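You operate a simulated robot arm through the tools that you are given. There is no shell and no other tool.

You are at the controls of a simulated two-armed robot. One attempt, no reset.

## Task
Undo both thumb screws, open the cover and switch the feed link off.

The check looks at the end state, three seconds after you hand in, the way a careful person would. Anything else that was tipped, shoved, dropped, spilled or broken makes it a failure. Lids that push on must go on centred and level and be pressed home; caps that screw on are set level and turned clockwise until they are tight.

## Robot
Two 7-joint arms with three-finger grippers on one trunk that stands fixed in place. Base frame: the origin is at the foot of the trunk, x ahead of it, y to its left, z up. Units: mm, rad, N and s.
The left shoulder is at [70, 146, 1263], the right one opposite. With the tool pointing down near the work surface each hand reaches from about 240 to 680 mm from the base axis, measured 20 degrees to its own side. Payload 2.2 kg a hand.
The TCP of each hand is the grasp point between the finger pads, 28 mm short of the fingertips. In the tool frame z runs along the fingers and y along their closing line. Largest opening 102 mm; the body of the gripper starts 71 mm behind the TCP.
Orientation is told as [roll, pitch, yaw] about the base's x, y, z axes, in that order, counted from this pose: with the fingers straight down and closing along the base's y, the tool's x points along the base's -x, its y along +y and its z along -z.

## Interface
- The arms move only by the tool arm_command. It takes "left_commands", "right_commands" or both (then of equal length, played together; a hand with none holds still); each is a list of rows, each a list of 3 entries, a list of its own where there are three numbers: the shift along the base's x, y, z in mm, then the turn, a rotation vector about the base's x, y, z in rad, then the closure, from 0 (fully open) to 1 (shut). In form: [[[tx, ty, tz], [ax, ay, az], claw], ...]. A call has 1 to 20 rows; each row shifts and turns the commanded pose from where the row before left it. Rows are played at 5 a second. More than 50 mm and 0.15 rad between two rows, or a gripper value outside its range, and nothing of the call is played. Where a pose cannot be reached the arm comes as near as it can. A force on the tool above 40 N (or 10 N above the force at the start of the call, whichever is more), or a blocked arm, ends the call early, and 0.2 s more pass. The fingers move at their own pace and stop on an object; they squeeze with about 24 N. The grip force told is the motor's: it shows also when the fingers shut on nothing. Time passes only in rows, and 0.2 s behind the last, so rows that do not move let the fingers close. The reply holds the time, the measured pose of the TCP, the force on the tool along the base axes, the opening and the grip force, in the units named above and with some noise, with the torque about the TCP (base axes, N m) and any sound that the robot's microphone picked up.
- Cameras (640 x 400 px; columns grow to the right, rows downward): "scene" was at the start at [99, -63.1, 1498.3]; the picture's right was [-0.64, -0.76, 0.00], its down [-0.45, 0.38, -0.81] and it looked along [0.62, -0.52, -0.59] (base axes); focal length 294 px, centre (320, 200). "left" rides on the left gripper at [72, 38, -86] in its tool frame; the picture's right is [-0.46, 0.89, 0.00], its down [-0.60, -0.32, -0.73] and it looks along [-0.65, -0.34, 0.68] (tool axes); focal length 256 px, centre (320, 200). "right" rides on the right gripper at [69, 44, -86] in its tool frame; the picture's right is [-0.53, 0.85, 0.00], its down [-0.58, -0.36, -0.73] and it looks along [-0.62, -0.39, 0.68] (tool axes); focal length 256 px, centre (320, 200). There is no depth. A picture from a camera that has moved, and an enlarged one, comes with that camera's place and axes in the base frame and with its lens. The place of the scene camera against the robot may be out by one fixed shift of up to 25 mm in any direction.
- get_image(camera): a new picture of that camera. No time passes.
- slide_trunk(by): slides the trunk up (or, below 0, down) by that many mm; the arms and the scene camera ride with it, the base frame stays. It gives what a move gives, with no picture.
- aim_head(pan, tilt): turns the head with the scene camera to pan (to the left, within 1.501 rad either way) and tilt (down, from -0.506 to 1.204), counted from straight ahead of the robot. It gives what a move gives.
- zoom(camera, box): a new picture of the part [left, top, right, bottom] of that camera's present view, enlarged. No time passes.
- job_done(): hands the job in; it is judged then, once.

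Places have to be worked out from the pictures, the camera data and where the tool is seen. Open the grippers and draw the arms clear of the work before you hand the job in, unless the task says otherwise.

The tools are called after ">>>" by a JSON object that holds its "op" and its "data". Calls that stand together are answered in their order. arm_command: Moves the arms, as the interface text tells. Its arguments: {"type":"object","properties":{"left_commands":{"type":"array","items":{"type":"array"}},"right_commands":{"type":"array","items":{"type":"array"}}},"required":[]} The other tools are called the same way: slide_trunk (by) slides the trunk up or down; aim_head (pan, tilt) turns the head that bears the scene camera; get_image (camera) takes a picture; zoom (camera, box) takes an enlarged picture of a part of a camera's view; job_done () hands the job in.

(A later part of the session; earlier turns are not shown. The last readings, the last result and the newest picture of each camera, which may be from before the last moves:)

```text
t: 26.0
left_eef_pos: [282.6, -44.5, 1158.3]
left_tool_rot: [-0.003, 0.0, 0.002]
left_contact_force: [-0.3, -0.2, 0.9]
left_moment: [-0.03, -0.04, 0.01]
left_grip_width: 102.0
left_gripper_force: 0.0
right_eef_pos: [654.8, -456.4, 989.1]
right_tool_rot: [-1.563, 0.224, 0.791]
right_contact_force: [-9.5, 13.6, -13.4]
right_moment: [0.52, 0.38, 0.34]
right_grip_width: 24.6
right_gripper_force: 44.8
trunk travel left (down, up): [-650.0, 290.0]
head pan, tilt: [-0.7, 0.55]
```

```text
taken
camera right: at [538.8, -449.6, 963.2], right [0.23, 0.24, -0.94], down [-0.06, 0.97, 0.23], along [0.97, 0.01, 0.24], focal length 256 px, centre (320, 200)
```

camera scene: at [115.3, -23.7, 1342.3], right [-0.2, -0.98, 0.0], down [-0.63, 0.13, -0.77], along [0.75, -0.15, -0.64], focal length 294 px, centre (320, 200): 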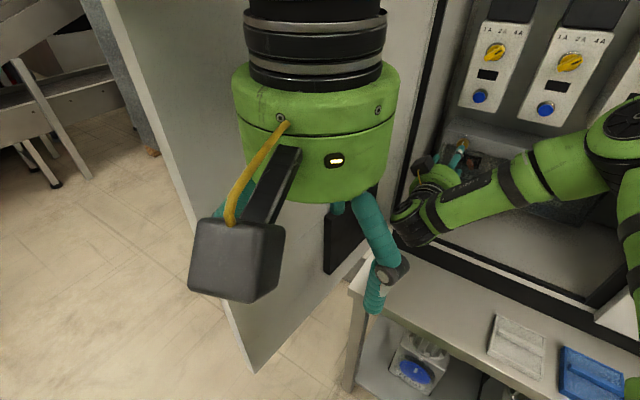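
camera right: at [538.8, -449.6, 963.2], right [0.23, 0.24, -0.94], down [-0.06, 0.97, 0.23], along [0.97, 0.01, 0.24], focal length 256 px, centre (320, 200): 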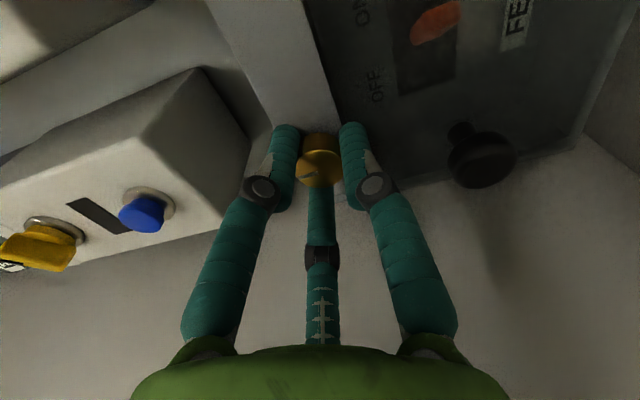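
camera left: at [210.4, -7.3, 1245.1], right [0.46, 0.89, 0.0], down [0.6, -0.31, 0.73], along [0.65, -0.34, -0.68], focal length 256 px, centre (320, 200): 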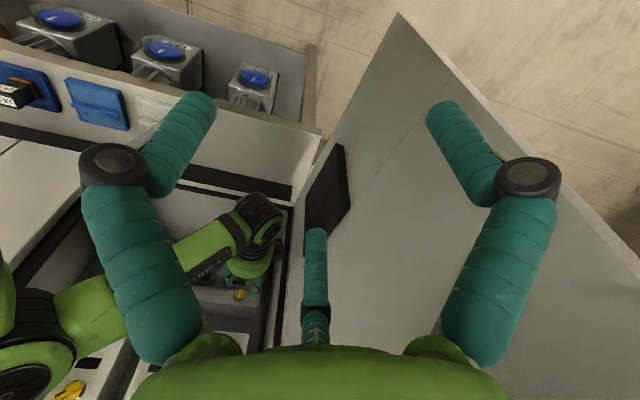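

Gripped at 24.6 mm. There's a ~16 N outward and ~13 N downward push, so I'll relax the pose slightly and start a short counter-clockwise turn.

>>> {"op": "arm_command", "data": {"right_commands": [[[-1, 1, -1], [0, 0, 0], 0.9], [[0, 0, 0], [-0.07, 0.07, 0], 0.9], [[0, 0, 0], [-0.07, 0.07, 0], 0.9], [[0, 0, 0], [-0.07, 0.07, 0], 0.9], [[0, 0, 0], [-0.07, 0.07, 0], 0.9]]}}

>>> {"op": "get_image", "data": {"camera": "right"}}

>>> {"op": "zoom", "data": {"camera": "scene", "box": [270, 140, 360, 230]}}

```text
t: 27.2
left_eef_pos: [285.1, -44.9, 1159.1]
left_tool_rot: [-0.001, 0.0, 0.0]
left_contact_force: [0.3, -0.3, 0.3]
left_moment: [0.01, -0.02, 0.02]
left_grip_width: 102.2
left_gripper_force: 0.0
right_eef_pos: [654.2, -456.7, 986.6]
right_tool_rot: [-1.565, 0.621, 0.789]
right_contact_force: [-2.2, 10.7, -13.1]
right_moment: [1.04, 0.67, -0.33]
right_grip_width: 24.5
right_gripper_force: 45.5
right hand out of reach, approached as far as the arm can: row 4
trunk travel left (down, up): [-650.0, 290.0]
head pan, tilt: [-0.7, 0.55]
```

```text
taken
camera right: at [535.8, -452.8, 994.8], right [-0.04, -0.04, -1.0], down [-0.04, 1.0, -0.03], along [1.0, 0.04, -0.04], focal length 256 px, centre (320, 200)
```

right: 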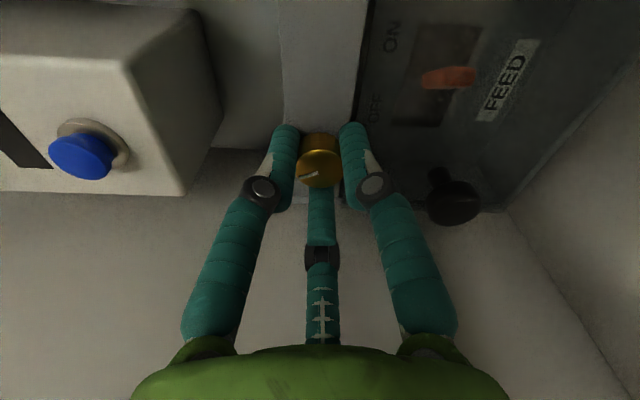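

```text
4.44 times, centred on (315, 185) of scene
camera zoom: at [102.8, -63.8, 1355.2], right [-0.64, -0.77, 0.0], down [-0.4, 0.34, -0.85], along [0.65, -0.55, -0.52], focal length 1306 px, centre (342, 267)
```

zoom: 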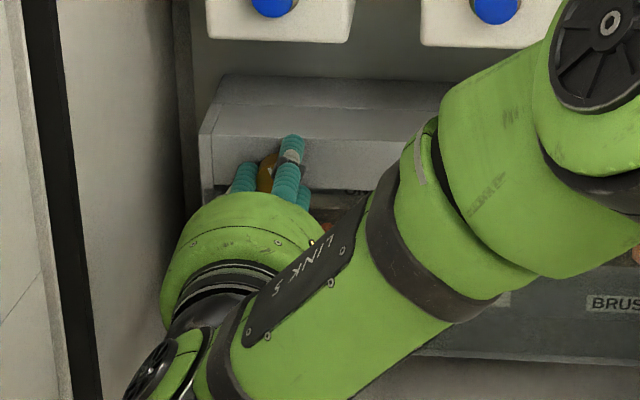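

The mark keeps its angle in the wrist view while the hand turned 0.4 rad, so the screw is turning. Row 4 was flagged as unreachable, so I'll continue carefully and see how far the arm follows.

>>> {"op": "arm_command", "data": {"right_commands": [[[0, 0, 0], [-0.07, 0.07, 0], 0.9], [[0, 0, 0], [-0.07, 0.07, 0], 0.9], [[0, 0, 0], [-0.07, 0.07, 0], 0.9], [[0, 0, 0], [-0.07, 0.07, 0], 0.9], [[0, 0, 0], [0, 0, 0], 0.9]]}}

>>> {"op": "get_image", "data": {"camera": "right"}}

```text
t: 28.4
left_eef_pos: [284.7, -44.8, 1157.7]
left_tool_rot: [-0.004, 0.001, 0.001]
left_contact_force: [0.1, 1.0, -0.4]
left_moment: [0.0, 0.0, -0.02]
left_grip_width: 102.0
left_gripper_force: 0.0
right_eef_pos: [656.0, -456.3, 990.4]
right_tool_rot: [-1.561, 1.017, 0.794]
right_contact_force: [-3.0, 14.2, -12.8]
right_moment: [0.49, 0.72, -0.36]
right_grip_width: 24.4
right_gripper_force: 45.7
trunk travel left (down, up): [-650.0, 290.0]
head pan, tilt: [-0.7, 0.55]
```

```text
taken
camera right: at [541.6, -447.2, 1026.0], right [-0.31, -0.31, -0.9], down [-0.09, 0.95, -0.3], along [0.95, -0.01, -0.32], focal length 256 px, centre (320, 200)
```

right: 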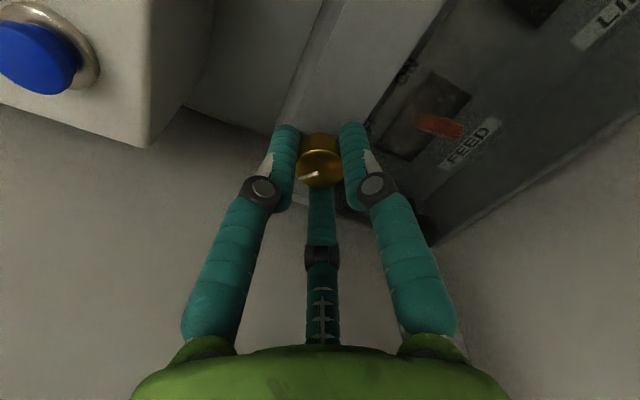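

Turning smoothly (0.8 rad so far). I'll relax the commanded pose a bit outward and down, and continue to about 2 rad.

>>> {"op": "arm_command", "data": {"right_commands": [[[-1, 1, -1.5], [-0.07, 0.07, 0], 0.9], [[0, 0, 0], [-0.085, 0.085, 0], 0.9], [[-0.4, 0.4, 0], [-0.085, 0.085, 0], 0.9], [[0, 0, 0], [-0.085, 0.085, 0], 0.9], [[-0.4, 0.4, 0], [-0.085, 0.085, 0], 0.9], [[0, 0, 0], [-0.085, 0.085, 0], 0.9], [[-0.4, 0.4, 0], [-0.085, 0.085, 0], 0.9], [[0, 0, 0], [-0.085, 0.085, 0], 0.9], [[0, 0, 0], [-0.085, 0.085, 0], 0.9], [[0, 0, 0], [0, 0, 0], 0.9]]}}

>>> {"op": "get_image", "data": {"camera": "right"}}

>>> {"op": "zoom", "data": {"camera": "scene", "box": [270, 140, 360, 230]}}

```text
t: 30.6
left_eef_pos: [287.6, -46.2, 1157.1]
left_tool_rot: [-0.003, 0.004, 0.002]
left_contact_force: [0.1, 0.7, -0.1]
left_moment: [0.0, 0.0, -0.02]
left_grip_width: 102.2
left_gripper_force: 0.1
right_eef_pos: [654.5, -455.5, 988.9]
right_tool_rot: [1.576, 1.065, -2.352]
right_contact_force: [22.4, -4.6, 5.0]
right_moment: [0.51, 0.45, 0.62]
right_grip_width: 24.4
right_gripper_force: 45.1
trunk travel left (down, up): [-650.0, 290.0]
head pan, tilt: [-0.7, 0.55]
```

```text
taken
camera right: at [589.7, -398.1, 1070.9], right [-0.71, -0.71, -0.06], down [-0.49, 0.54, -0.68], along [0.51, -0.45, -0.73], focal length 256 px, centre (320, 200)
```

right: 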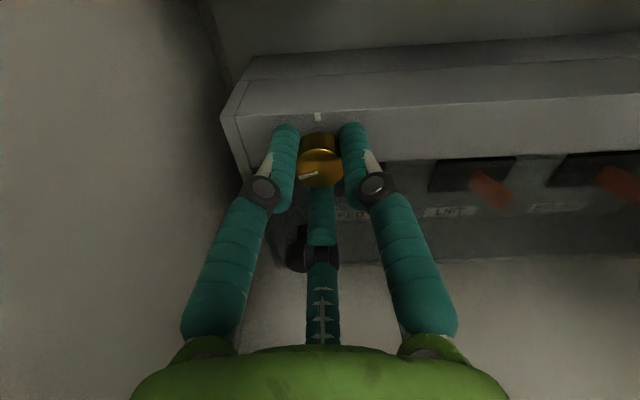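

```text
4.44 times, centred on (315, 185) of scene
camera zoom: at [105.7, -65.1, 1355.0], right [-0.64, -0.77, 0.0], down [-0.4, 0.34, -0.85], along [0.65, -0.55, -0.53], focal length 1306 px, centre (342, 267)
```

zoom: 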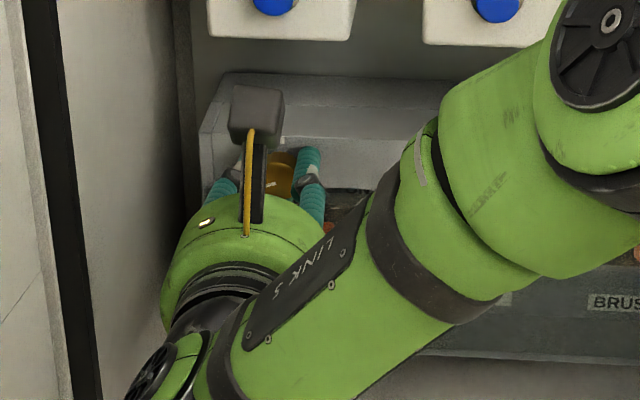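

The mark now points about 9 o'clock: ~105° of undo. I'll release, back off the roll and look at the knob before regripping.

>>> {"op": "arm_command", "data": {"right_commands": [[[0, 0, 0], [0, 0, 0], 0.6], [[0, 0, 0], [0, 0, 0], 0.5]]}}

>>> {"op": "get_image", "data": {"camera": "right"}}

```text
t: 31.2
left_eef_pos: [284.0, -46.2, 1158.9]
left_tool_rot: [-0.001, 0.0, 0.003]
left_contact_force: [0.5, 0.0, 0.7]
left_moment: [-0.03, -0.02, -0.02]
left_grip_width: 102.3
left_gripper_force: 0.0
right_eef_pos: [649.9, -457.1, 988.6]
right_tool_rot: [1.574, 1.069, -2.358]
right_contact_force: [0.0, -0.2, -0.5]
right_moment: [0.02, 0.0, 0.01]
right_grip_width: 50.9
right_gripper_force: 0.0
trunk travel left (down, up): [-650.0, 290.0]
head pan, tilt: [-0.7, 0.55]
```

```text
taken
camera right: at [586.1, -398.0, 1070.9], right [-0.71, -0.7, -0.06], down [-0.49, 0.55, -0.68], along [0.51, -0.45, -0.73], focal length 256 px, centre (320, 200)
```

right: 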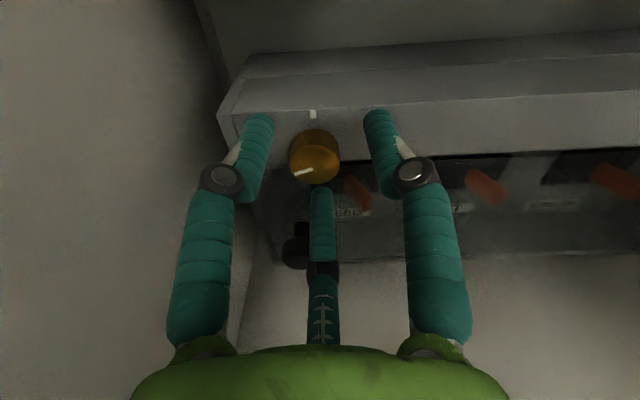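

The screw is at z≈988.5, l≈139.5; I'll centre on it, roll back clockwise 1.95 rad with the fingers open, and regrip.

>>> {"op": "arm_command", "data": {"right_commands": [[[2, 2, 0], [0.106, -0.106, 0], 0.5], [[0, 0, 0], [0.106, -0.106, 0], 0.5], [[0, 0, 0], [0.106, -0.106, 0], 0.5], [[0, 0, 0], [0.106, -0.106, 0], 0.5], [[0, 0, 0], [0.106, -0.106, 0], 0.5], [[0, 0, 0], [0.106, -0.106, 0], 0.5], [[0, 0, 0], [0.106, -0.106, 0], 0.5], [[0, 0, 0], [0.106, -0.106, 0], 0.5], [[0, 0, 0], [0.106, -0.106, 0], 0.5], [[0, 0, 0], [0.106, -0.106, 0], 0.5], [[0, 0, 0], [0.106, -0.106, 0], 0.5], [[0, 0, 0], [0.106, -0.106, 0], 0.5], [[0, 0, 0], [0.106, -0.106, 0], 0.5], [[0, 0, 0], [0, 0, 0], 0.5]]}}

>>> {"op": "get_image", "data": {"camera": "right"}}

>>> {"op": "zoom", "data": {"camera": "scene", "box": [270, 140, 360, 230]}}

```text
t: 34.2
left_eef_pos: [281.8, -45.3, 1159.6]
left_tool_rot: [-0.001, -0.002, 0.002]
left_contact_force: [-0.3, -0.3, 1.1]
left_moment: [0.05, -0.01, 0.04]
left_grip_width: 101.8
left_gripper_force: 0.1
right_eef_pos: [652.8, -454.1, 990.8]
right_tool_rot: [-1.568, 0.123, 0.785]
right_contact_force: [-0.8, -0.4, -1.0]
right_moment: [-0.02, 0.01, -0.03]
right_grip_width: 50.9
right_gripper_force: 0.1
trunk travel left (down, up): [-650.0, 290.0]
head pan, tilt: [-0.7, 0.55]
```

```text
taken
camera right: at [538.3, -443.7, 956.6], right [0.3, 0.3, -0.9], down [-0.08, 0.95, 0.29], along [0.95, -0.02, 0.31], focal length 256 px, centre (320, 200)
```

right: 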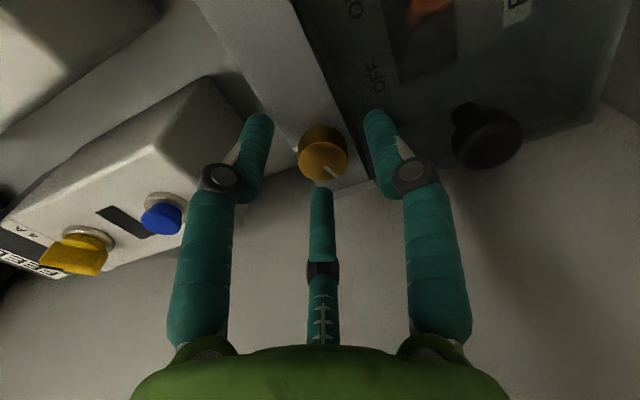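

```text
4.44 times, centred on (315, 185) of scene
camera zoom: at [100.8, -64.5, 1355.4], right [-0.64, -0.77, 0.0], down [-0.4, 0.34, -0.85], along [0.65, -0.55, -0.52], focal length 1306 px, centre (342, 267)
```

zoom: 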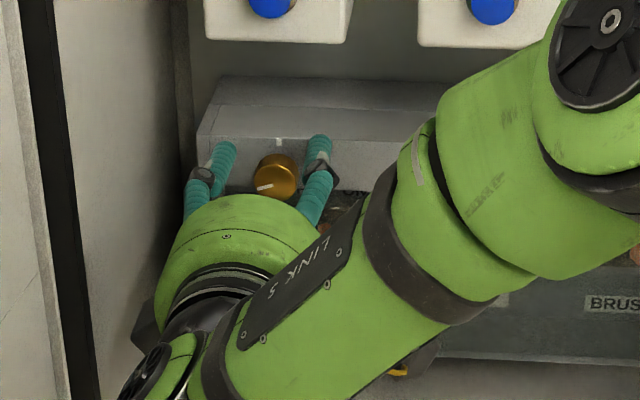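

Centred. Regripping and doing the next stroke.

>>> {"op": "arm_command", "data": {"right_commands": [[[1.5, -1.5, -1.5], [0, 0, 0], 0.5], [[0, 0, 0], [0, 0, 0], 0.75], [[0, 0, 0], [0, 0, 0], 0.9], [[0, 0, 0], [-0.07, 0.07, 0], 0.9], [[-0.5, 0.5, 0], [-0.085, 0.085, 0], 0.9], [[-0.3, 0.3, 0], [-0.085, 0.085, 0], 0.9], [[0, 0, 0], [-0.085, 0.085, 0], 0.9], [[0, 0, 0], [-0.085, 0.085, 0], 0.9], [[0, 0, 0], [-0.085, 0.085, 0], 0.9], [[0, 0, 0], [-0.085, 0.085, 0], 0.9]]}}

>>> {"op": "get_image", "data": {"camera": "right"}}

```text
t: 36.4
left_eef_pos: [284.9, -45.6, 1159.1]
left_tool_rot: [-0.001, -0.001, 0.001]
left_contact_force: [-0.4, 0.5, -0.6]
left_moment: [-0.01, 0.01, 0.0]
left_grip_width: 102.0
left_gripper_force: 0.1
right_eef_pos: [653.1, -455.3, 990.2]
right_tool_rot: [-1.568, 0.947, 0.788]
right_contact_force: [5.6, 2.1, -4.2]
right_moment: [0.3, 0.3, -0.05]
right_grip_width: 24.5
right_gripper_force: 44.7
trunk travel left (down, up): [-650.0, 290.0]
head pan, tilt: [-0.7, 0.55]
```

```text
taken
camera right: at [538.6, -446.9, 1020.8], right [-0.27, -0.26, -0.93], down [-0.07, 0.96, -0.25], along [0.96, 0.0, -0.28], focal length 256 px, centre (320, 200)
```

right: 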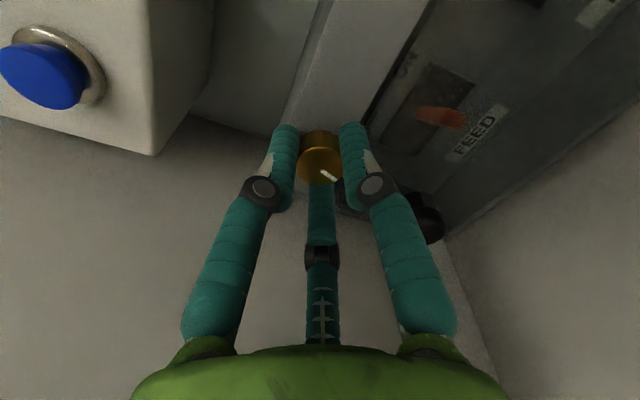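

Low forces; the mark holds steady relative to the hand. Continuing the stroke.

>>> {"op": "arm_command", "data": {"right_commands": [[[0, 0, 0], [-0.085, 0.085, 0], 0.9], [[-0.4, 0.4, 0], [-0.085, 0.085, 0], 0.9], [[0, 0, 0], [-0.085, 0.085, 0], 0.9], [[0, 0, 0], [-0.085, 0.085, 0], 0.9], [[0, 0, 0], [-0.085, 0.085, 0], 0.9], [[0, 0, 0], [-0.085, 0.085, 0], 0.9], [[0, 0, 0], [-0.085, 0.085, 0], 0.9], [[0, 0, 0], [-0.085, 0.085, 0], 0.9], [[0, 0, 0], [-0.085, 0.085, 0], 0.9], [[0, 0, 0], [-0.085, 0.085, 0], 0.9], [[0, 0, 0], [0, 0, 0], 0.9]]}}

>>> {"op": "get_image", "data": {"camera": "right"}}

>>> {"op": "zoom", "data": {"camera": "right", "box": [260, 90, 380, 210]}}

```text
t: 38.8
left_eef_pos: [284.5, -45.6, 1159.4]
left_tool_rot: [-0.001, 0.0, 0.0]
left_contact_force: [0.0, 0.1, 0.1]
left_moment: [0.02, 0.01, -0.02]
left_grip_width: 102.0
left_gripper_force: 0.0
right_eef_pos: [652.3, -454.8, 989.3]
right_tool_rot: [1.571, 0.994, -2.353]
right_contact_force: [9.1, 1.1, 0.3]
right_moment: [0.26, -0.17, 0.13]
right_grip_width: 24.3
right_gripper_force: 44.7
trunk travel left (down, up): [-650.0, 290.0]
head pan, tilt: [-0.7, 0.55]
```

```text
taken
camera right: at [591.9, -391.7, 1071.4], right [-0.71, -0.71, 0.01], down [-0.52, 0.51, -0.68], along [0.48, -0.49, -0.73], focal length 256 px, centre (320, 200)
```

right: 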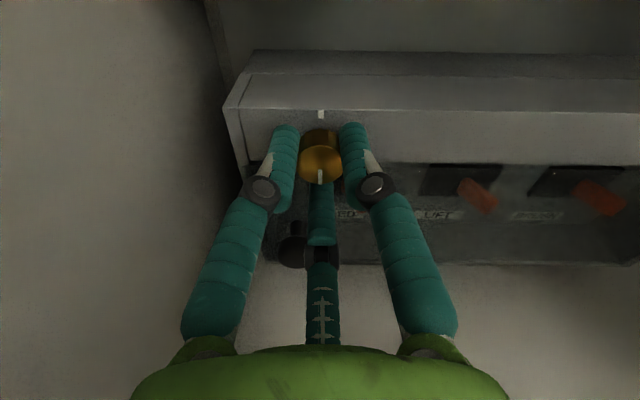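

```text
3.33 times, centred on (320, 150) of right
camera zoom: at [591.9, -391.7, 1071.4], right [-0.71, -0.71, 0.01], down [-0.52, 0.51, -0.68], along [0.48, -0.49, -0.73], focal length 853 px, centre (320, 367)
```

zoom: 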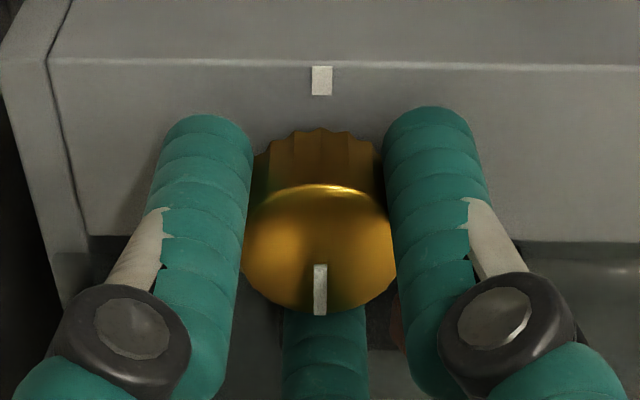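

The mark now sits exactly at 6 o'clock although the hand turned further, which suggests a stop at half a turn. I'll test with a little more turn to see if it slips.

>>> {"op": "arm_command", "data": {"right_commands": [[[0, 0, 0], [-0.07, 0.07, 0], 0.9], [[0, 0, 0], [-0.07, 0.07, 0], 0.9], [[0, 0, 0], [-0.07, 0.07, 0], 0.9], [[0, 0, 0], [0, 0, 0], 0.9]]}}

>>> {"op": "zoom", "data": {"camera": "right", "box": [260, 90, 380, 210]}}

```text
t: 39.8
left_eef_pos: [283.6, -44.9, 1159.3]
left_tool_rot: [-0.001, 0.0, 0.003]
left_contact_force: [0.0, 0.1, -0.8]
left_moment: [0.0, 0.01, -0.02]
left_grip_width: 101.7
left_gripper_force: 0.2
right_eef_pos: [651.7, -454.4, 989.3]
right_tool_rot: [1.57, 0.695, -2.354]
right_contact_force: [6.1, 3.5, 0.9]
right_moment: [0.14, -0.08, 0.25]
right_grip_width: 24.4
right_gripper_force: 45.1
trunk travel left (down, up): [-650.0, 290.0]
head pan, tilt: [-0.7, 0.55]
```

```text
3.33 times, centred on (320, 150) of right
camera zoom: at [608.3, -374.7, 1067.5], right [-0.67, -0.67, 0.31], down [-0.67, 0.37, -0.65], along [0.32, -0.64, -0.7], focal length 853 px, centre (320, 367)
```

zoom: 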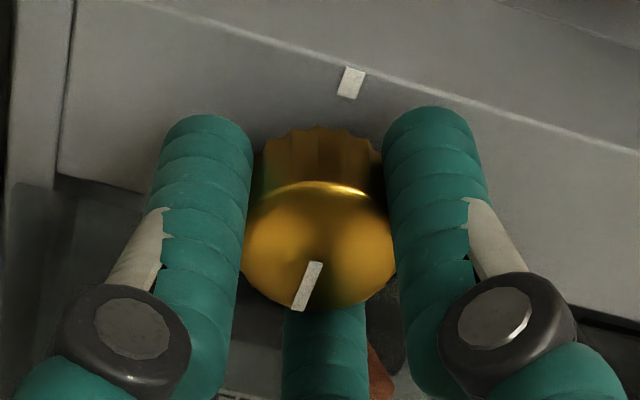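

The mark stays at 6 o'clock in the world while the hand slips, so the FEED screw is at its undone stop. I'll release, back out and move to the middle of the cabinet.

>>> {"op": "arm_command", "data": {"right_commands": [[[0, 0, 0], [0, 0, 0], 0.6], [[0, 0, 0], [0, 0, 0], 0.5], [[-15, 15, 0], [0, 0, 0], 0.5], [[-20, 20, 0], [0, 0, 0], 0.5], [[-20, 20, 0], [0, 0, 0], 0.5], [[-10, 10, 0], [0, 0, 0], 0.5], [[-28, -28, 0], [0.106, -0.106, 0], 0.5], [[-28, -28, 0], [0.106, -0.106, 0], 0.5], [[-28, -28, 0], [0.106, -0.106, 0], 0.5], [[0, 0, 0], [0, 0, 0], 0.5]]}}

>>> {"op": "get_image", "data": {"camera": "right"}}

>>> {"op": "get_image", "data": {"camera": "scene"}}

```text
t: 42.0
left_eef_pos: [284.2, -44.0, 1158.8]
left_tool_rot: [0.0, 0.0, 0.002]
left_contact_force: [1.3, -0.7, -0.4]
left_moment: [0.02, 0.06, 0.02]
left_grip_width: 102.0
left_gripper_force: 0.1
right_eef_pos: [503.3, -472.2, 991.3]
right_tool_rot: [1.576, 1.148, -2.353]
right_contact_force: [1.3, 0.0, 0.0]
right_moment: [-0.01, 0.04, 0.0]
right_grip_width: 50.9
right_gripper_force: 0.1
trunk travel left (down, up): [-650.0, 290.0]
head pan, tilt: [-0.7, 0.55]
```

```text
taken
camera right: at [433.7, -419.3, 1073.2], right [-0.7, -0.7, -0.14], down [-0.45, 0.58, -0.68], along [0.56, -0.41, -0.72], focal length 256 px, centre (320, 200)
```

right: 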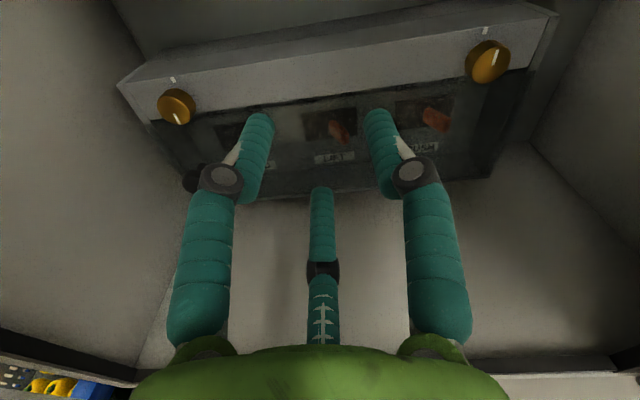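

```text
taken
camera scene: at [101.6, -63.8, 1355.3], right [-0.64, -0.77, 0.0], down [-0.4, 0.34, -0.85], along [0.65, -0.55, -0.52], focal length 294 px, centre (320, 200)
```

scene: 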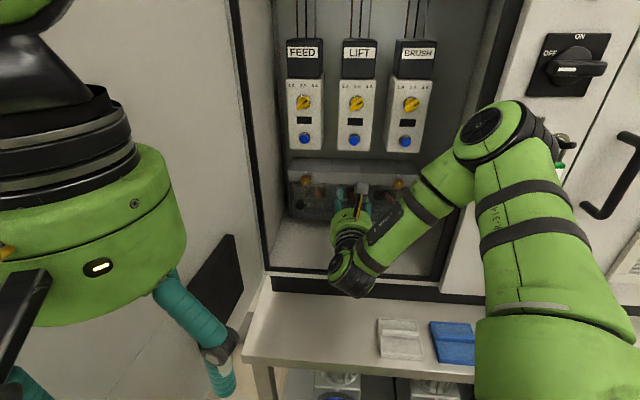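

FEED screw mark is at 6 o'clock, BRUSH still at 12. Now rolling the hand clockwise in the centre to get a long stroke range for the BRUSH screw (camera clear of the right wall).

>>> {"op": "arm_command", "data": {"right_commands": [[[0, 0, 0], [0.106, -0.106, 0], 0.5], [[0, 0, 0], [0.106, -0.106, 0], 0.5], [[0, 0, 0], [0.106, -0.106, 0], 0.5], [[0, 0, 0], [0.106, -0.106, 0], 0.5], [[0, 0, 0], [0.106, -0.106, 0], 0.5], [[0, 0, 0], [0.106, -0.106, 0], 0.5], [[0, 0, 0], [0.106, -0.106, 0], 0.5], [[0, 0, 0], [0.106, -0.106, 0], 0.5], [[0, 0, 0], [0.106, -0.106, 0], 0.5], [[0, 0, 0], [0.106, -0.106, 0], 0.5], [[0, 0, 0], [0.106, -0.106, 0], 0.5], [[0, 0, 0], [0.106, -0.106, 0], 0.5], [[0, 0, 0], [0.106, -0.106, 0], 0.5], [[0, 0, 0], [0.106, -0.106, 0], 0.5], [[0, 0, 0], [0.106, -0.106, 0], 0.5], [[0, 0, 0], [0.106, -0.106, 0], 0.5], [[0, 0, 0], [0.106, -0.106, 0], 0.5], [[0, 0, 0], [0.106, -0.106, 0], 0.5], [[0, 0, 0], [0.106, -0.106, 0], 0.5], [[0, 0, 0], [0.106, -0.106, 0], 0.5]]}}

>>> {"op": "arm_command", "data": {"right_commands": [[[0, 0, 0], [0.106, -0.106, 0], 0.5], [[0, 0, 0], [0.106, -0.106, 0], 0.5], [[0, 0, 0], [0.106, -0.106, 0], 0.5], [[0, 0, 0], [0.106, -0.106, 0], 0.5], [[0, 0, 0], [0.106, -0.106, 0], 0.5], [[0, 0, 0], [0.106, -0.106, 0], 0.5], [[0, 0, 0], [0.106, -0.106, 0], 0.5], [[0, 0, 0], [0.106, -0.106, 0], 0.5], [[0, 0, 0], [0.106, -0.106, 0], 0.5], [[0, 0, 0], [0.106, -0.106, 0], 0.5], [[0, 0, 0], [0.106, -0.106, 0], 0.5], [[0, 0, 0], [0, 0, 0], 0.5]]}}

>>> {"op": "get_image", "data": {"camera": "right"}}

>>> {"op": "get_image", "data": {"camera": "scene"}}

```text
t: 46.2
left_eef_pos: [282.9, -44.9, 1159.5]
left_tool_rot: [-0.001, -0.001, 0.001]
left_contact_force: [0.9, 0.8, -0.1]
left_moment: [0.02, 0.0, 0.0]
left_grip_width: 102.3
left_gripper_force: 0.0
right_eef_pos: [502.4, -474.7, 988.2]
right_tool_rot: [-1.568, -1.005, 0.785]
right_contact_force: [-0.1, -0.5, 0.0]
right_moment: [0.03, -0.02, -0.01]
right_grip_width: 50.9
right_gripper_force: 0.1
trunk travel left (down, up): [-650.0, 290.0]
head pan, tilt: [-0.7, 0.55]
```

```text
t: 48.8
left_eef_pos: [283.0, -45.8, 1159.8]
left_tool_rot: [0.0, -0.001, 0.002]
left_contact_force: [0.4, 0.3, -0.7]
left_moment: [0.03, 0.02, -0.02]
left_grip_width: 102.0
left_gripper_force: 0.0
right_eef_pos: [491.3, -483.8, 1017.3]
right_tool_rot: [1.571, -0.492, -2.352]
right_contact_force: [-0.2, 0.7, 0.6]
right_moment: [-0.01, -0.02, -0.04]
right_grip_width: 51.0
right_gripper_force: 0.1
right hand out of reach, approached as far as the arm can: row 10, 11
trunk travel left (down, up): [-650.0, 290.0]
head pan, tilt: [-0.7, 0.55]
```

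```text
taken
camera right: at [487.4, -364.1, 1025.4], right [-0.05, -0.05, 1.0], down [-1.0, 0.03, -0.05], along [-0.03, -1.0, -0.05], focal length 256 px, centre (320, 200)
```

right: 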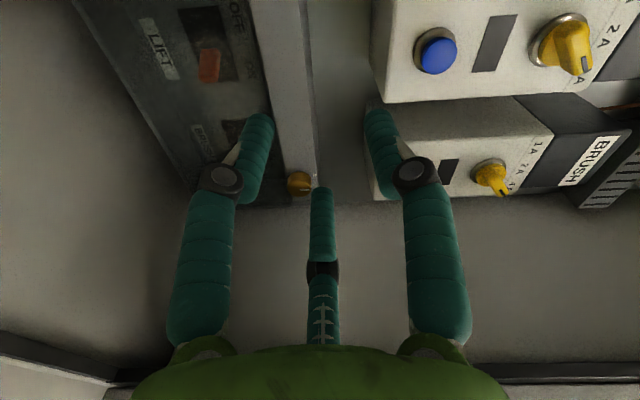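

```text
taken
camera scene: at [102.1, -64.1, 1355.3], right [-0.64, -0.77, 0.0], down [-0.4, 0.34, -0.85], along [0.65, -0.55, -0.52], focal length 294 px, centre (320, 200)
```

scene: 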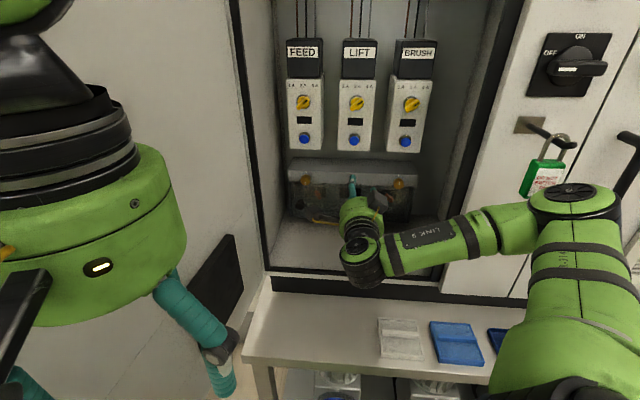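

The roll limit is around here (the arm drifted 30 mm at the last rows). I'll roll back 0.3 rad and let the position recover.

>>> {"op": "arm_command", "data": {"right_commands": [[[0, 0, 0], [-0.106, 0.106, 0], 0.5], [[0, 0, 0], [-0.106, 0.106, 0], 0.5], [[0, 0, 0], [0, 0, 0], 0.5]]}}

>>> {"op": "get_image", "data": {"camera": "scene"}}

```text
t: 49.6
left_eef_pos: [283.3, -46.6, 1160.2]
left_tool_rot: [-0.002, 0.0, 0.002]
left_contact_force: [-0.3, 1.2, 1.1]
left_moment: [-0.03, -0.02, -0.01]
left_grip_width: 102.2
left_gripper_force: 0.0
right_eef_pos: [490.9, -484.1, 1019.4]
right_tool_rot: [1.571, -0.793, -2.355]
right_contact_force: [-0.3, -0.2, 0.3]
right_moment: [0.03, 0.01, 0.0]
right_grip_width: 50.9
right_gripper_force: 0.1
trunk travel left (down, up): [-650.0, 290.0]
head pan, tilt: [-0.7, 0.55]
```

```text
taken
camera scene: at [100.5, -64.7, 1355.4], right [-0.64, -0.77, 0.0], down [-0.4, 0.34, -0.85], along [0.65, -0.55, -0.52], focal length 294 px, centre (320, 200)
```

scene: 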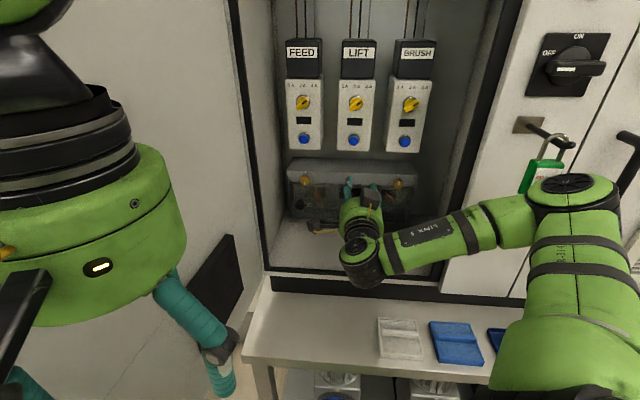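

I'll roll a bit further back from the limit and check whether the elbow rises away from the padlock again.

>>> {"op": "arm_command", "data": {"right_commands": [[[0, 0, -5], [-0.106, 0.106, 0], 0.5], [[0, 0, -5], [-0.106, 0.106, 0], 0.5], [[0, 0, -5], [-0.106, 0.106, 0], 0.5], [[0, 0, -5], [-0.106, 0.106, 0], 0.5], [[0, 0, -5], [-0.106, 0.106, 0], 0.5], [[0, 0, -4], [0, 0, 0], 0.5]]}}

>>> {"op": "get_image", "data": {"camera": "scene"}}

>>> {"op": "get_image", "data": {"camera": "right"}}

```text
t: 51.0
left_eef_pos: [283.6, -45.2, 1158.9]
left_tool_rot: [-0.002, 0.0, 0.0]
left_contact_force: [-0.3, -0.6, 0.0]
left_moment: [0.0, -0.02, 0.0]
left_grip_width: 102.0
left_gripper_force: 0.0
right_eef_pos: [490.9, -484.6, 990.9]
right_tool_rot: [1.545, -1.541, -2.328]
right_contact_force: [0.1, 0.1, 0.6]
right_moment: [0.0, 0.03, 0.02]
right_grip_width: 51.1
right_gripper_force: 0.1
trunk travel left (down, up): [-650.0, 290.0]
head pan, tilt: [-0.7, 0.55]
```

```text
taken
camera scene: at [101.0, -64.5, 1355.4], right [-0.64, -0.77, 0.0], down [-0.4, 0.34, -0.85], along [0.65, -0.55, -0.52], focal length 294 px, centre (320, 200)
```

scene: 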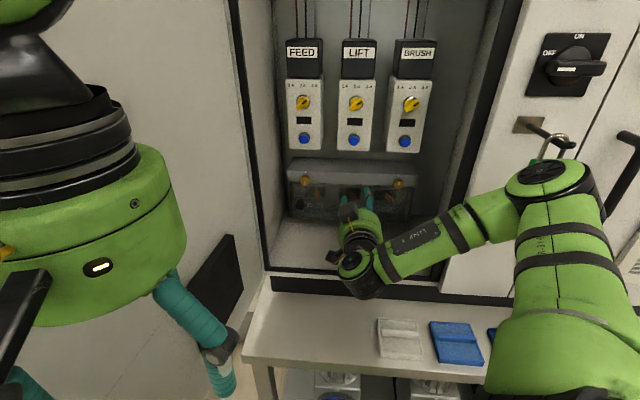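

```text
taken
camera right: at [461.8, -391.0, 923.8], right [0.59, 0.59, 0.56], down [-0.79, 0.25, 0.57], along [0.2, -0.77, 0.61], focal length 256 px, centre (320, 200)
```

right: 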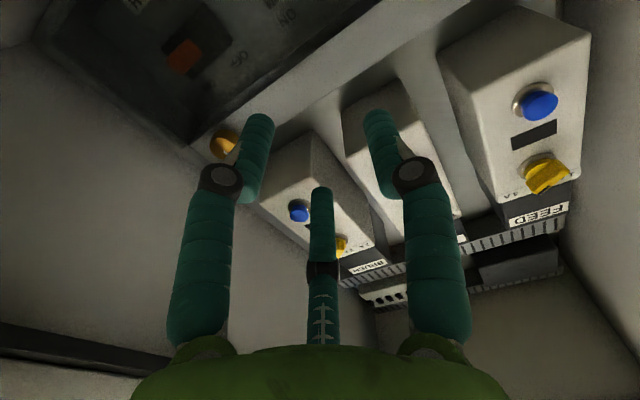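

Re-measuring the side walls: the right wall (l≈-240) is about 140 mm from the BRUSH screw, so roll isn't restricted there. I'll return to the higher roll range, where the elbow sat higher and away from the padlock.

>>> {"op": "arm_command", "data": {"right_commands": [[[0, 0, 0], [-0.106, 0.106, 0], 0.5], [[0, 0, 0], [-0.106, 0.106, 0], 0.5], [[0, 0, 0], [-0.106, 0.106, 0], 0.5], [[0, 0, 0], [-0.106, 0.106, 0], 0.5], [[0, 0, 0], [-0.106, 0.106, 0], 0.5], [[0, 0, 0], [-0.106, 0.106, 0], 0.5], [[0, 0, 0], [-0.106, 0.106, 0], 0.5], [[0, 0, 0], [-0.106, 0.106, 0], 0.5], [[0, 0, 0], [-0.106, 0.106, 0], 0.5], [[0, 0, 0], [-0.106, 0.106, 0], 0.5], [[0, 0, 0], [-0.106, 0.106, 0], 0.5], [[0, 0, 0], [-0.106, 0.106, 0], 0.5], [[0, 0, 0], [-0.106, 0.106, 0], 0.5], [[0, 0, 0], [0, 0, 0], 0.5]]}}

>>> {"op": "get_image", "data": {"camera": "scene"}}

>>> {"op": "get_image", "data": {"camera": "right"}}

```text
t: 54.0
left_eef_pos: [283.5, -45.4, 1159.8]
left_tool_rot: [-0.003, -0.001, 0.001]
left_contact_force: [0.3, -1.2, -0.1]
left_moment: [0.0, -0.01, 0.02]
left_grip_width: 101.9
left_gripper_force: 0.1
right_eef_pos: [491.4, -484.1, 990.0]
right_tool_rot: [-1.568, 0.349, 0.784]
right_contact_force: [-0.7, 0.9, 0.3]
right_moment: [-0.02, -0.01, 0.0]
right_grip_width: 51.1
right_gripper_force: 0.1
trunk travel left (down, up): [-650.0, 290.0]
head pan, tilt: [-0.7, 0.55]
```

```text
taken
camera scene: at [100.8, -64.6, 1355.4], right [-0.64, -0.77, 0.0], down [-0.4, 0.34, -0.85], along [0.65, -0.55, -0.52], focal length 294 px, centre (320, 200)
```

scene: 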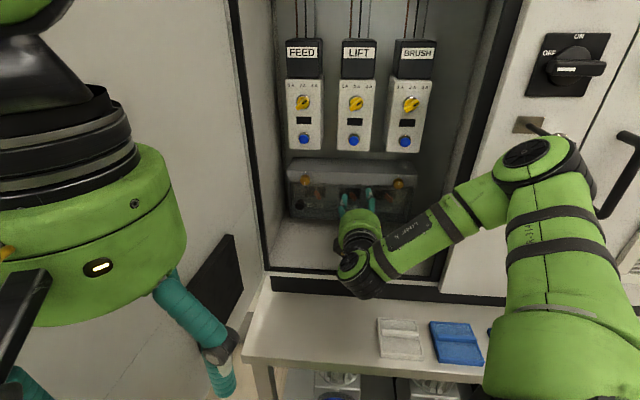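

```text
taken
camera right: at [373.4, -479.6, 974.1], right [0.15, 0.15, -0.98], down [-0.04, 0.99, 0.15], along [0.99, 0.02, 0.16], focal length 256 px, centre (320, 200)
```

right: 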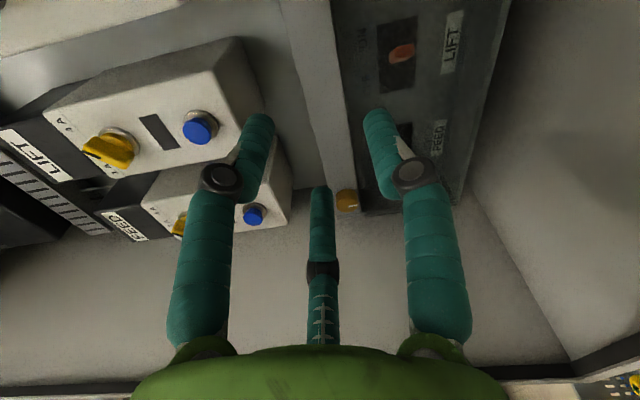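

For the BRUSH screw the elbow would come near the padlock. Raising the trunk makes the arm straighter and keeps the elbow farther out, so I'll raise it in steps while bringing the hand back down.

>>> {"op": "slide_trunk", "data": {"by": 120}}

>>> {"op": "arm_command", "data": {"right_commands": [[[0, 0, -30], [0, 0, 0], 0.5], [[0, 0, -30], [0, 0, 0], 0.5], [[0, 0, -30], [0, 0, 0], 0.5], [[0, 0, -30], [0, 0, 0], 0.5], [[0, 0, 0], [0, 0, 0], 0.5]]}}

>>> {"op": "get_image", "data": {"camera": "scene"}}

```text
t: 55.5
left_eef_pos: [281.8, -47.7, 1278.6]
left_tool_rot: [-0.001, -0.002, 0.002]
left_contact_force: [0.4, -1.5, 0.5]
left_moment: [0.04, 0.0, -0.04]
left_grip_width: 101.9
left_gripper_force: 0.1
right_eef_pos: [489.9, -487.5, 1110.7]
right_tool_rot: [-1.569, 0.343, 0.785]
right_contact_force: [-0.6, 0.3, -0.4]
right_moment: [-0.01, -0.02, 0.01]
right_grip_width: 51.0
right_gripper_force: 0.1
trunk travel left (down, up): [-770.0, 170.0]
head pan, tilt: [-0.7, 0.55]
```

```text
t: 56.7
left_eef_pos: [281.2, -48.1, 1279.3]
left_tool_rot: [0.0, 0.0, 0.002]
left_contact_force: [0.9, -0.3, 0.5]
left_moment: [0.04, 0.04, 0.0]
left_grip_width: 101.9
left_gripper_force: 0.0
right_eef_pos: [485.9, -494.8, 1028.0]
right_tool_rot: [-1.569, 0.344, 0.784]
right_contact_force: [-0.3, -0.4, 0.2]
right_moment: [-0.02, 0.01, 0.02]
right_grip_width: 51.1
right_gripper_force: 0.2
right hand out of reach, approached as far as the arm can: row 3, 4
trunk travel left (down, up): [-770.0, 170.0]
head pan, tilt: [-0.7, 0.55]
```

```text
taken
camera scene: at [99.9, -67.0, 1475.4], right [-0.64, -0.77, 0.0], down [-0.4, 0.34, -0.85], along [0.65, -0.55, -0.52], focal length 294 px, centre (320, 200)
```

scene: 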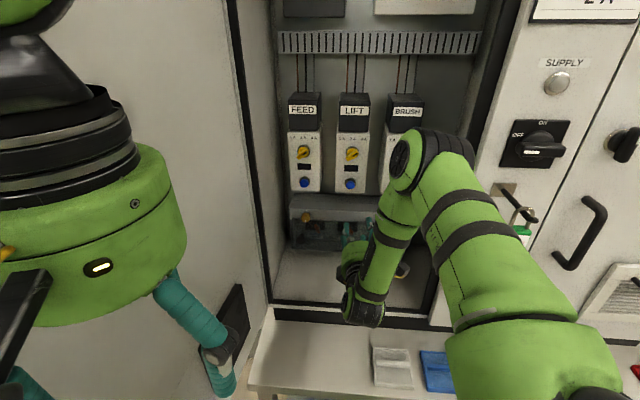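

The wrist limit stops the hand at z=1028, but the elbow is now nicely high. I'll lower the trunk by 40 so this arm shape brings the hand to screw height, then shift toward BRUSH and watch the elbow.

>>> {"op": "slide_trunk", "data": {"by": -40}}

>>> {"op": "arm_command", "data": {"right_commands": [[[-15, -15, 0], [0, 0, 0], 0.5], [[-15, -15, 0], [0, 0, 0], 0.5], [[0, 0, 0], [0, 0, 0], 0.5]]}}

>>> {"op": "get_image", "data": {"camera": "scene"}}

>>> {"op": "get_image", "data": {"camera": "right"}}

```text
t: 57.5
left_eef_pos: [283.6, -46.4, 1239.6]
left_tool_rot: [-0.003, -0.002, 0.001]
left_contact_force: [-0.1, -1.0, 0.8]
left_moment: [-0.02, -0.03, -0.02]
left_grip_width: 102.0
left_gripper_force: 0.1
right_eef_pos: [487.1, -490.7, 990.6]
right_tool_rot: [-1.569, 0.344, 0.785]
right_contact_force: [-0.3, 0.7, -0.5]
right_moment: [-0.01, 0.01, -0.01]
right_grip_width: 51.0
right_gripper_force: 0.1
trunk travel left (down, up): [-730.0, 210.0]
head pan, tilt: [-0.7, 0.55]
```

```text
t: 58.4
left_eef_pos: [282.6, -45.0, 1238.6]
left_tool_rot: [0.0, 0.0, 0.003]
left_contact_force: [1.0, 0.5, 0.9]
left_moment: [0.0, 0.03, 0.02]
left_grip_width: 102.0
left_gripper_force: 0.1
right_eef_pos: [456.4, -519.9, 988.5]
right_tool_rot: [-1.567, 0.346, 0.786]
right_contact_force: [0.3, -0.1, 0.3]
right_moment: [0.0, -0.01, -0.04]
right_grip_width: 51.0
right_gripper_force: 0.0
trunk travel left (down, up): [-730.0, 210.0]
head pan, tilt: [-0.7, 0.55]
```

```text
taken
camera scene: at [101.6, -63.7, 1435.3], right [-0.64, -0.77, 0.0], down [-0.4, 0.34, -0.85], along [0.65, -0.55, -0.52], focal length 294 px, centre (320, 200)
```

scene: 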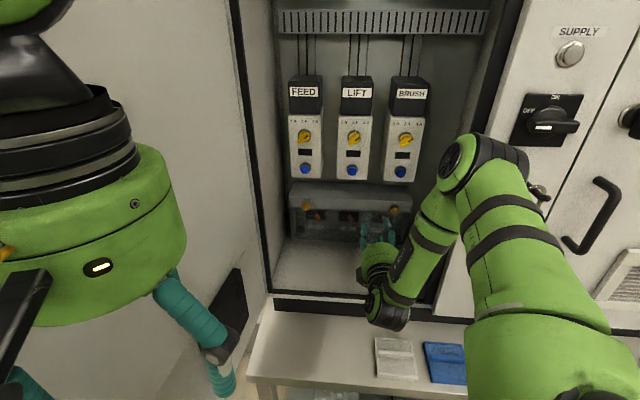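

```text
taken
camera right: at [338.5, -515.2, 972.5], right [0.15, 0.15, -0.98], down [-0.04, 0.99, 0.15], along [0.99, 0.02, 0.16], focal length 256 px, centre (320, 200)
```

right: 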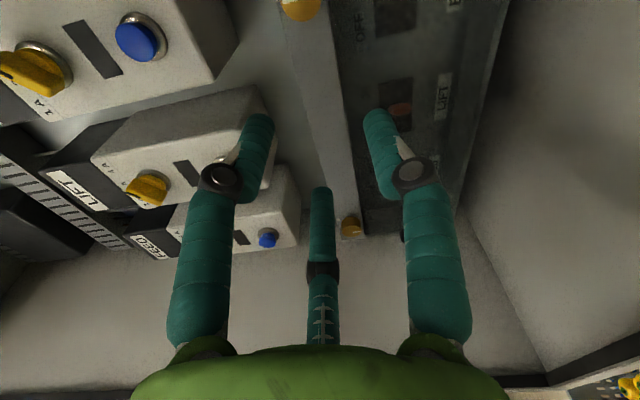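

The elbow is well clear of both the padlock and the isolator handle. I'll continue to the BRUSH standoff.

>>> {"op": "arm_command", "data": {"right_commands": [[[-18, -18, 1], [0, 0, 0], 0.5], [[-18, -18, 1], [0, 0, 0], 0.5], [[0, 0, 0], [0, 0, 0], 0.5]]}}

>>> {"op": "aim_head", "data": {"pan": -0.9, "tilt": 0.55}}

>>> {"op": "get_image", "data": {"camera": "scene"}}

>>> {"op": "get_image", "data": {"camera": "right"}}

```text
t: 59.4
left_eef_pos: [289.6, -35.0, 1236.3]
left_tool_rot: [-0.01, 0.005, 0.005]
left_contact_force: [0.4, 1.5, -0.6]
left_moment: [-0.17, 0.05, 0.0]
left_grip_width: 101.7
left_gripper_force: 0.1
right_eef_pos: [430.6, -548.3, 996.1]
right_tool_rot: [-1.583, 0.368, 0.8]
right_contact_force: [-1.1, 0.3, -1.7]
right_moment: [-0.06, -0.09, 0.07]
right_grip_width: 50.8
right_gripper_force: 0.1
trunk travel left (down, up): [-730.0, 210.0]
head pan, tilt: [-0.7, 0.55]
stopped in row 3 (right hand): the arm was blocked; the commanded pose is now the measured one
```

```text
t: 60.1
left_eef_pos: [277.3, -47.6, 1241.0]
left_tool_rot: [0.002, -0.008, 0.002]
left_contact_force: [-1.2, -1.0, 0.8]
left_moment: [0.07, -0.1, -0.01]
left_grip_width: 102.0
left_gripper_force: 0.0
right_eef_pos: [424.0, -556.5, 997.7]
right_tool_rot: [-1.588, 0.351, 0.803]
right_contact_force: [-0.4, -1.4, 0.3]
right_moment: [-0.01, -0.01, 0.07]
right_grip_width: 51.0
right_gripper_force: 0.0
trunk travel left (down, up): [-730.0, 210.0]
head pan, tilt: [-0.901, 0.55]
```

```text
taken
camera scene: at [81.4, -80.7, 1435.7], right [-0.78, -0.62, -0.01], down [-0.32, 0.41, -0.85], along [0.53, -0.67, -0.52], focal length 294 px, centre (320, 200)
```

scene: 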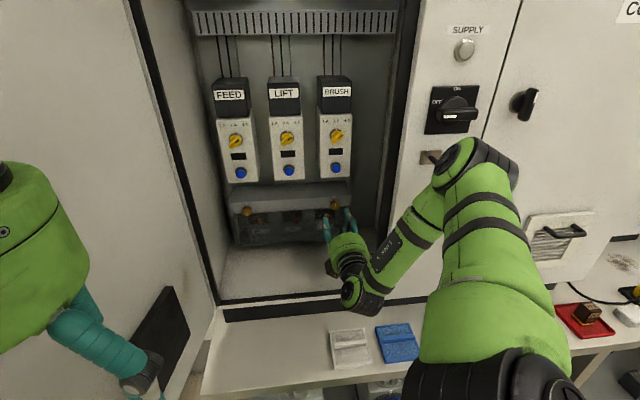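

```text
taken
camera right: at [306.5, -555.0, 980.4], right [0.16, 0.14, -0.98], down [-0.07, 0.99, 0.13], along [0.99, 0.05, 0.16], focal length 256 px, centre (320, 200)
```

right: 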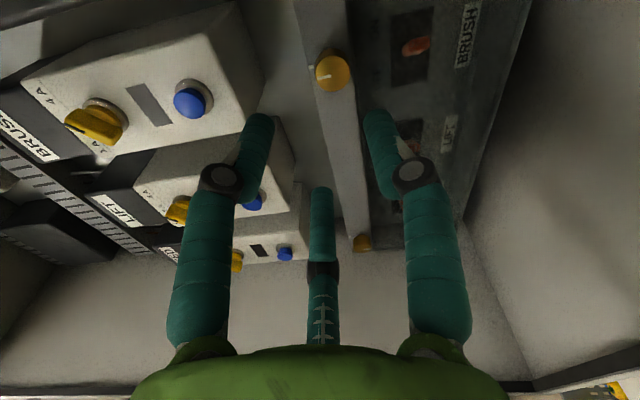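

The camera housing on the gripper (then at 3 o'clock, beside the right jamb) must have touched the jamb. I'll back off to the left and roll the camera up to the top.

>>> {"op": "arm_command", "data": {"right_commands": [[[14, 14, -3], [0, 0, 0], 0.5], [[14, 14, -3], [0, 0, 0], 0.5], [[0, 0, 0], [-0.106, 0.106, 0], 0.5], [[0, 0, 0], [-0.106, 0.106, 0], 0.5], [[0, 0, 0], [-0.106, 0.106, 0], 0.5], [[0, 0, 0], [-0.106, 0.106, 0], 0.5], [[0, 0, 0], [-0.106, 0.106, 0], 0.5], [[0, 0, 0], [-0.106, 0.106, 0], 0.5], [[0, 0, 0], [-0.106, 0.106, 0], 0.5], [[0, 0, 0], [-0.106, 0.106, 0], 0.5], [[0, 0, 0], [-0.106, 0.106, 0], 0.5], [[0, 0, 0], [0, 0, 0], 0.5]]}}

>>> {"op": "get_image", "data": {"camera": "scene"}}

>>> {"op": "get_image", "data": {"camera": "right"}}

```text
t: 62.7
left_eef_pos: [273.8, -39.7, 1242.1]
left_tool_rot: [-0.006, -0.009, 0.002]
left_contact_force: [-0.1, 1.2, 0.4]
left_moment: [0.01, -0.03, 0.02]
left_grip_width: 102.1
left_gripper_force: 0.1
right_eef_pos: [449.6, -522.7, 997.8]
right_tool_rot: [1.494, 1.433, -2.414]
right_contact_force: [-0.1, -0.1, 0.2]
right_moment: [-0.02, 0.0, 0.03]
right_grip_width: 50.8
right_gripper_force: 0.1
trunk travel left (down, up): [-730.0, 210.0]
head pan, tilt: [-0.901, 0.55]
```

```text
taken
camera scene: at [77.5, -70.0, 1436.5], right [-0.78, -0.62, 0.0], down [-0.32, 0.4, -0.86], along [0.53, -0.67, -0.51], focal length 294 px, centre (320, 200)
```

scene: 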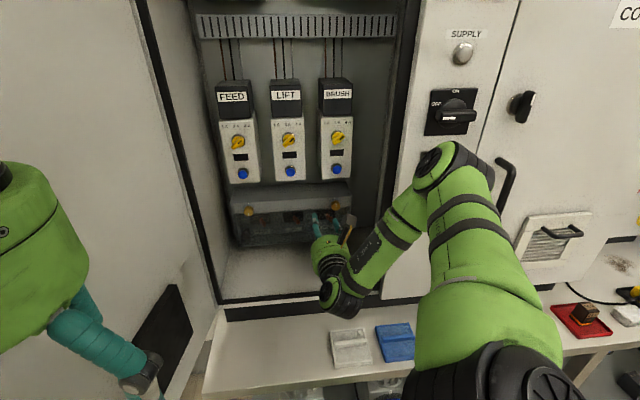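

```text
taken
camera right: at [363.7, -486.8, 1073.5], right [-0.63, -0.65, -0.42], down [-0.33, 0.72, -0.61], along [0.7, -0.25, -0.67], focal length 256 px, centre (320, 200)
```

right: 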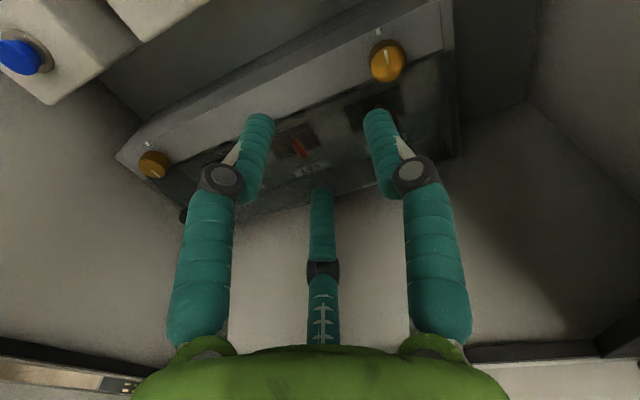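

The left hand's reading shows the trunk is slightly deflected, so something may still be in contact. I'll wait a moment and look again.

>>> {"op": "arm_command", "data": {"right_commands": [[[0, 0, 0], [0, 0, 0], 0.5], [[0, 0, 0], [0, 0, 0], 0.5], [[0, 0, 0], [0, 0, 0], 0.5]]}}

>>> {"op": "zoom", "data": {"camera": "scene", "box": [390, 80, 550, 240]}}

>>> {"op": "get_image", "data": {"camera": "left"}}

```text
t: 63.5
left_eef_pos: [274.5, -39.1, 1241.6]
left_tool_rot: [-0.008, -0.008, 0.003]
left_contact_force: [0.6, -0.1, -0.9]
left_moment: [-0.03, -0.01, 0.0]
left_grip_width: 102.2
left_gripper_force: 0.1
right_eef_pos: [450.2, -523.1, 998.9]
right_tool_rot: [1.497, 1.436, -2.412]
right_contact_force: [0.4, 0.1, 1.1]
right_moment: [-0.03, -0.01, 0.0]
right_grip_width: 50.8
right_gripper_force: 0.0
trunk travel left (down, up): [-730.0, 210.0]
head pan, tilt: [-0.901, 0.55]
```

```text
2.50 times, centred on (470, 160) of scene
camera zoom: at [77.4, -70.0, 1436.6], right [-0.78, -0.62, 0.0], down [-0.32, 0.4, -0.86], along [0.53, -0.67, -0.51], focal length 735 px, centre (-55, 300)
```

zoom: 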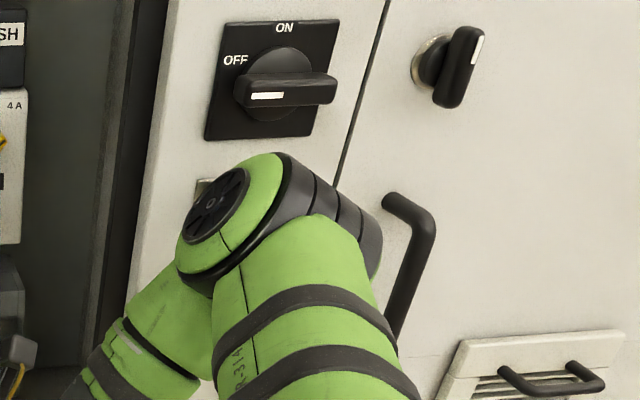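

```text
taken
camera left: at [201.0, -0.7, 1326.7], right [0.46, 0.89, 0.0], down [0.6, -0.31, 0.74], along [0.65, -0.34, -0.67], focal length 256 px, centre (320, 200)
```

left: 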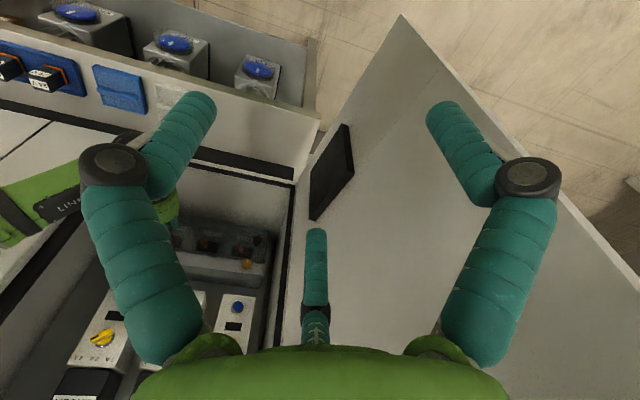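

A steady trunk deflection pushed outward suggests the elbow is leaning on something at the panel. I'll move the hand back to the left to relieve it and watch the left-hand reading return to (283,-45).

>>> {"op": "arm_command", "data": {"right_commands": [[[15, 15, 0], [0, 0, 0], 0.5], [[15, 15, 0], [0, 0, 0], 0.5], [[0, 0, 0], [0, 0, 0], 0.5]]}}

>>> {"op": "get_image", "data": {"camera": "scene"}}

```text
t: 64.3
left_eef_pos: [278.0, -43.4, 1240.9]
left_tool_rot: [-0.003, -0.005, 0.005]
left_contact_force: [-0.6, 0.4, -0.1]
left_moment: [-0.03, -0.06, 0.01]
left_grip_width: 102.1
left_gripper_force: 0.1
right_eef_pos: [484.0, -493.7, 994.1]
right_tool_rot: [1.457, 1.437, -2.449]
right_contact_force: [-0.2, 0.2, -0.1]
right_moment: [0.01, 0.02, 0.03]
right_grip_width: 51.0
right_gripper_force: 0.0
trunk travel left (down, up): [-730.0, 210.0]
head pan, tilt: [-0.901, 0.55]
```

```text
taken
camera scene: at [82.1, -75.1, 1436.0], right [-0.78, -0.62, 0.0], down [-0.32, 0.41, -0.85], along [0.53, -0.67, -0.52], focal length 294 px, centre (320, 200)
```

scene: 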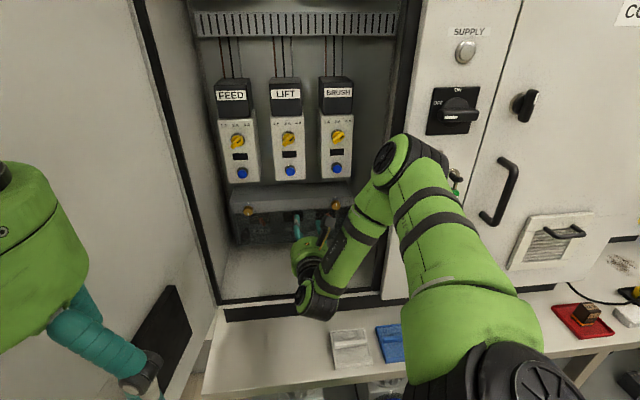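

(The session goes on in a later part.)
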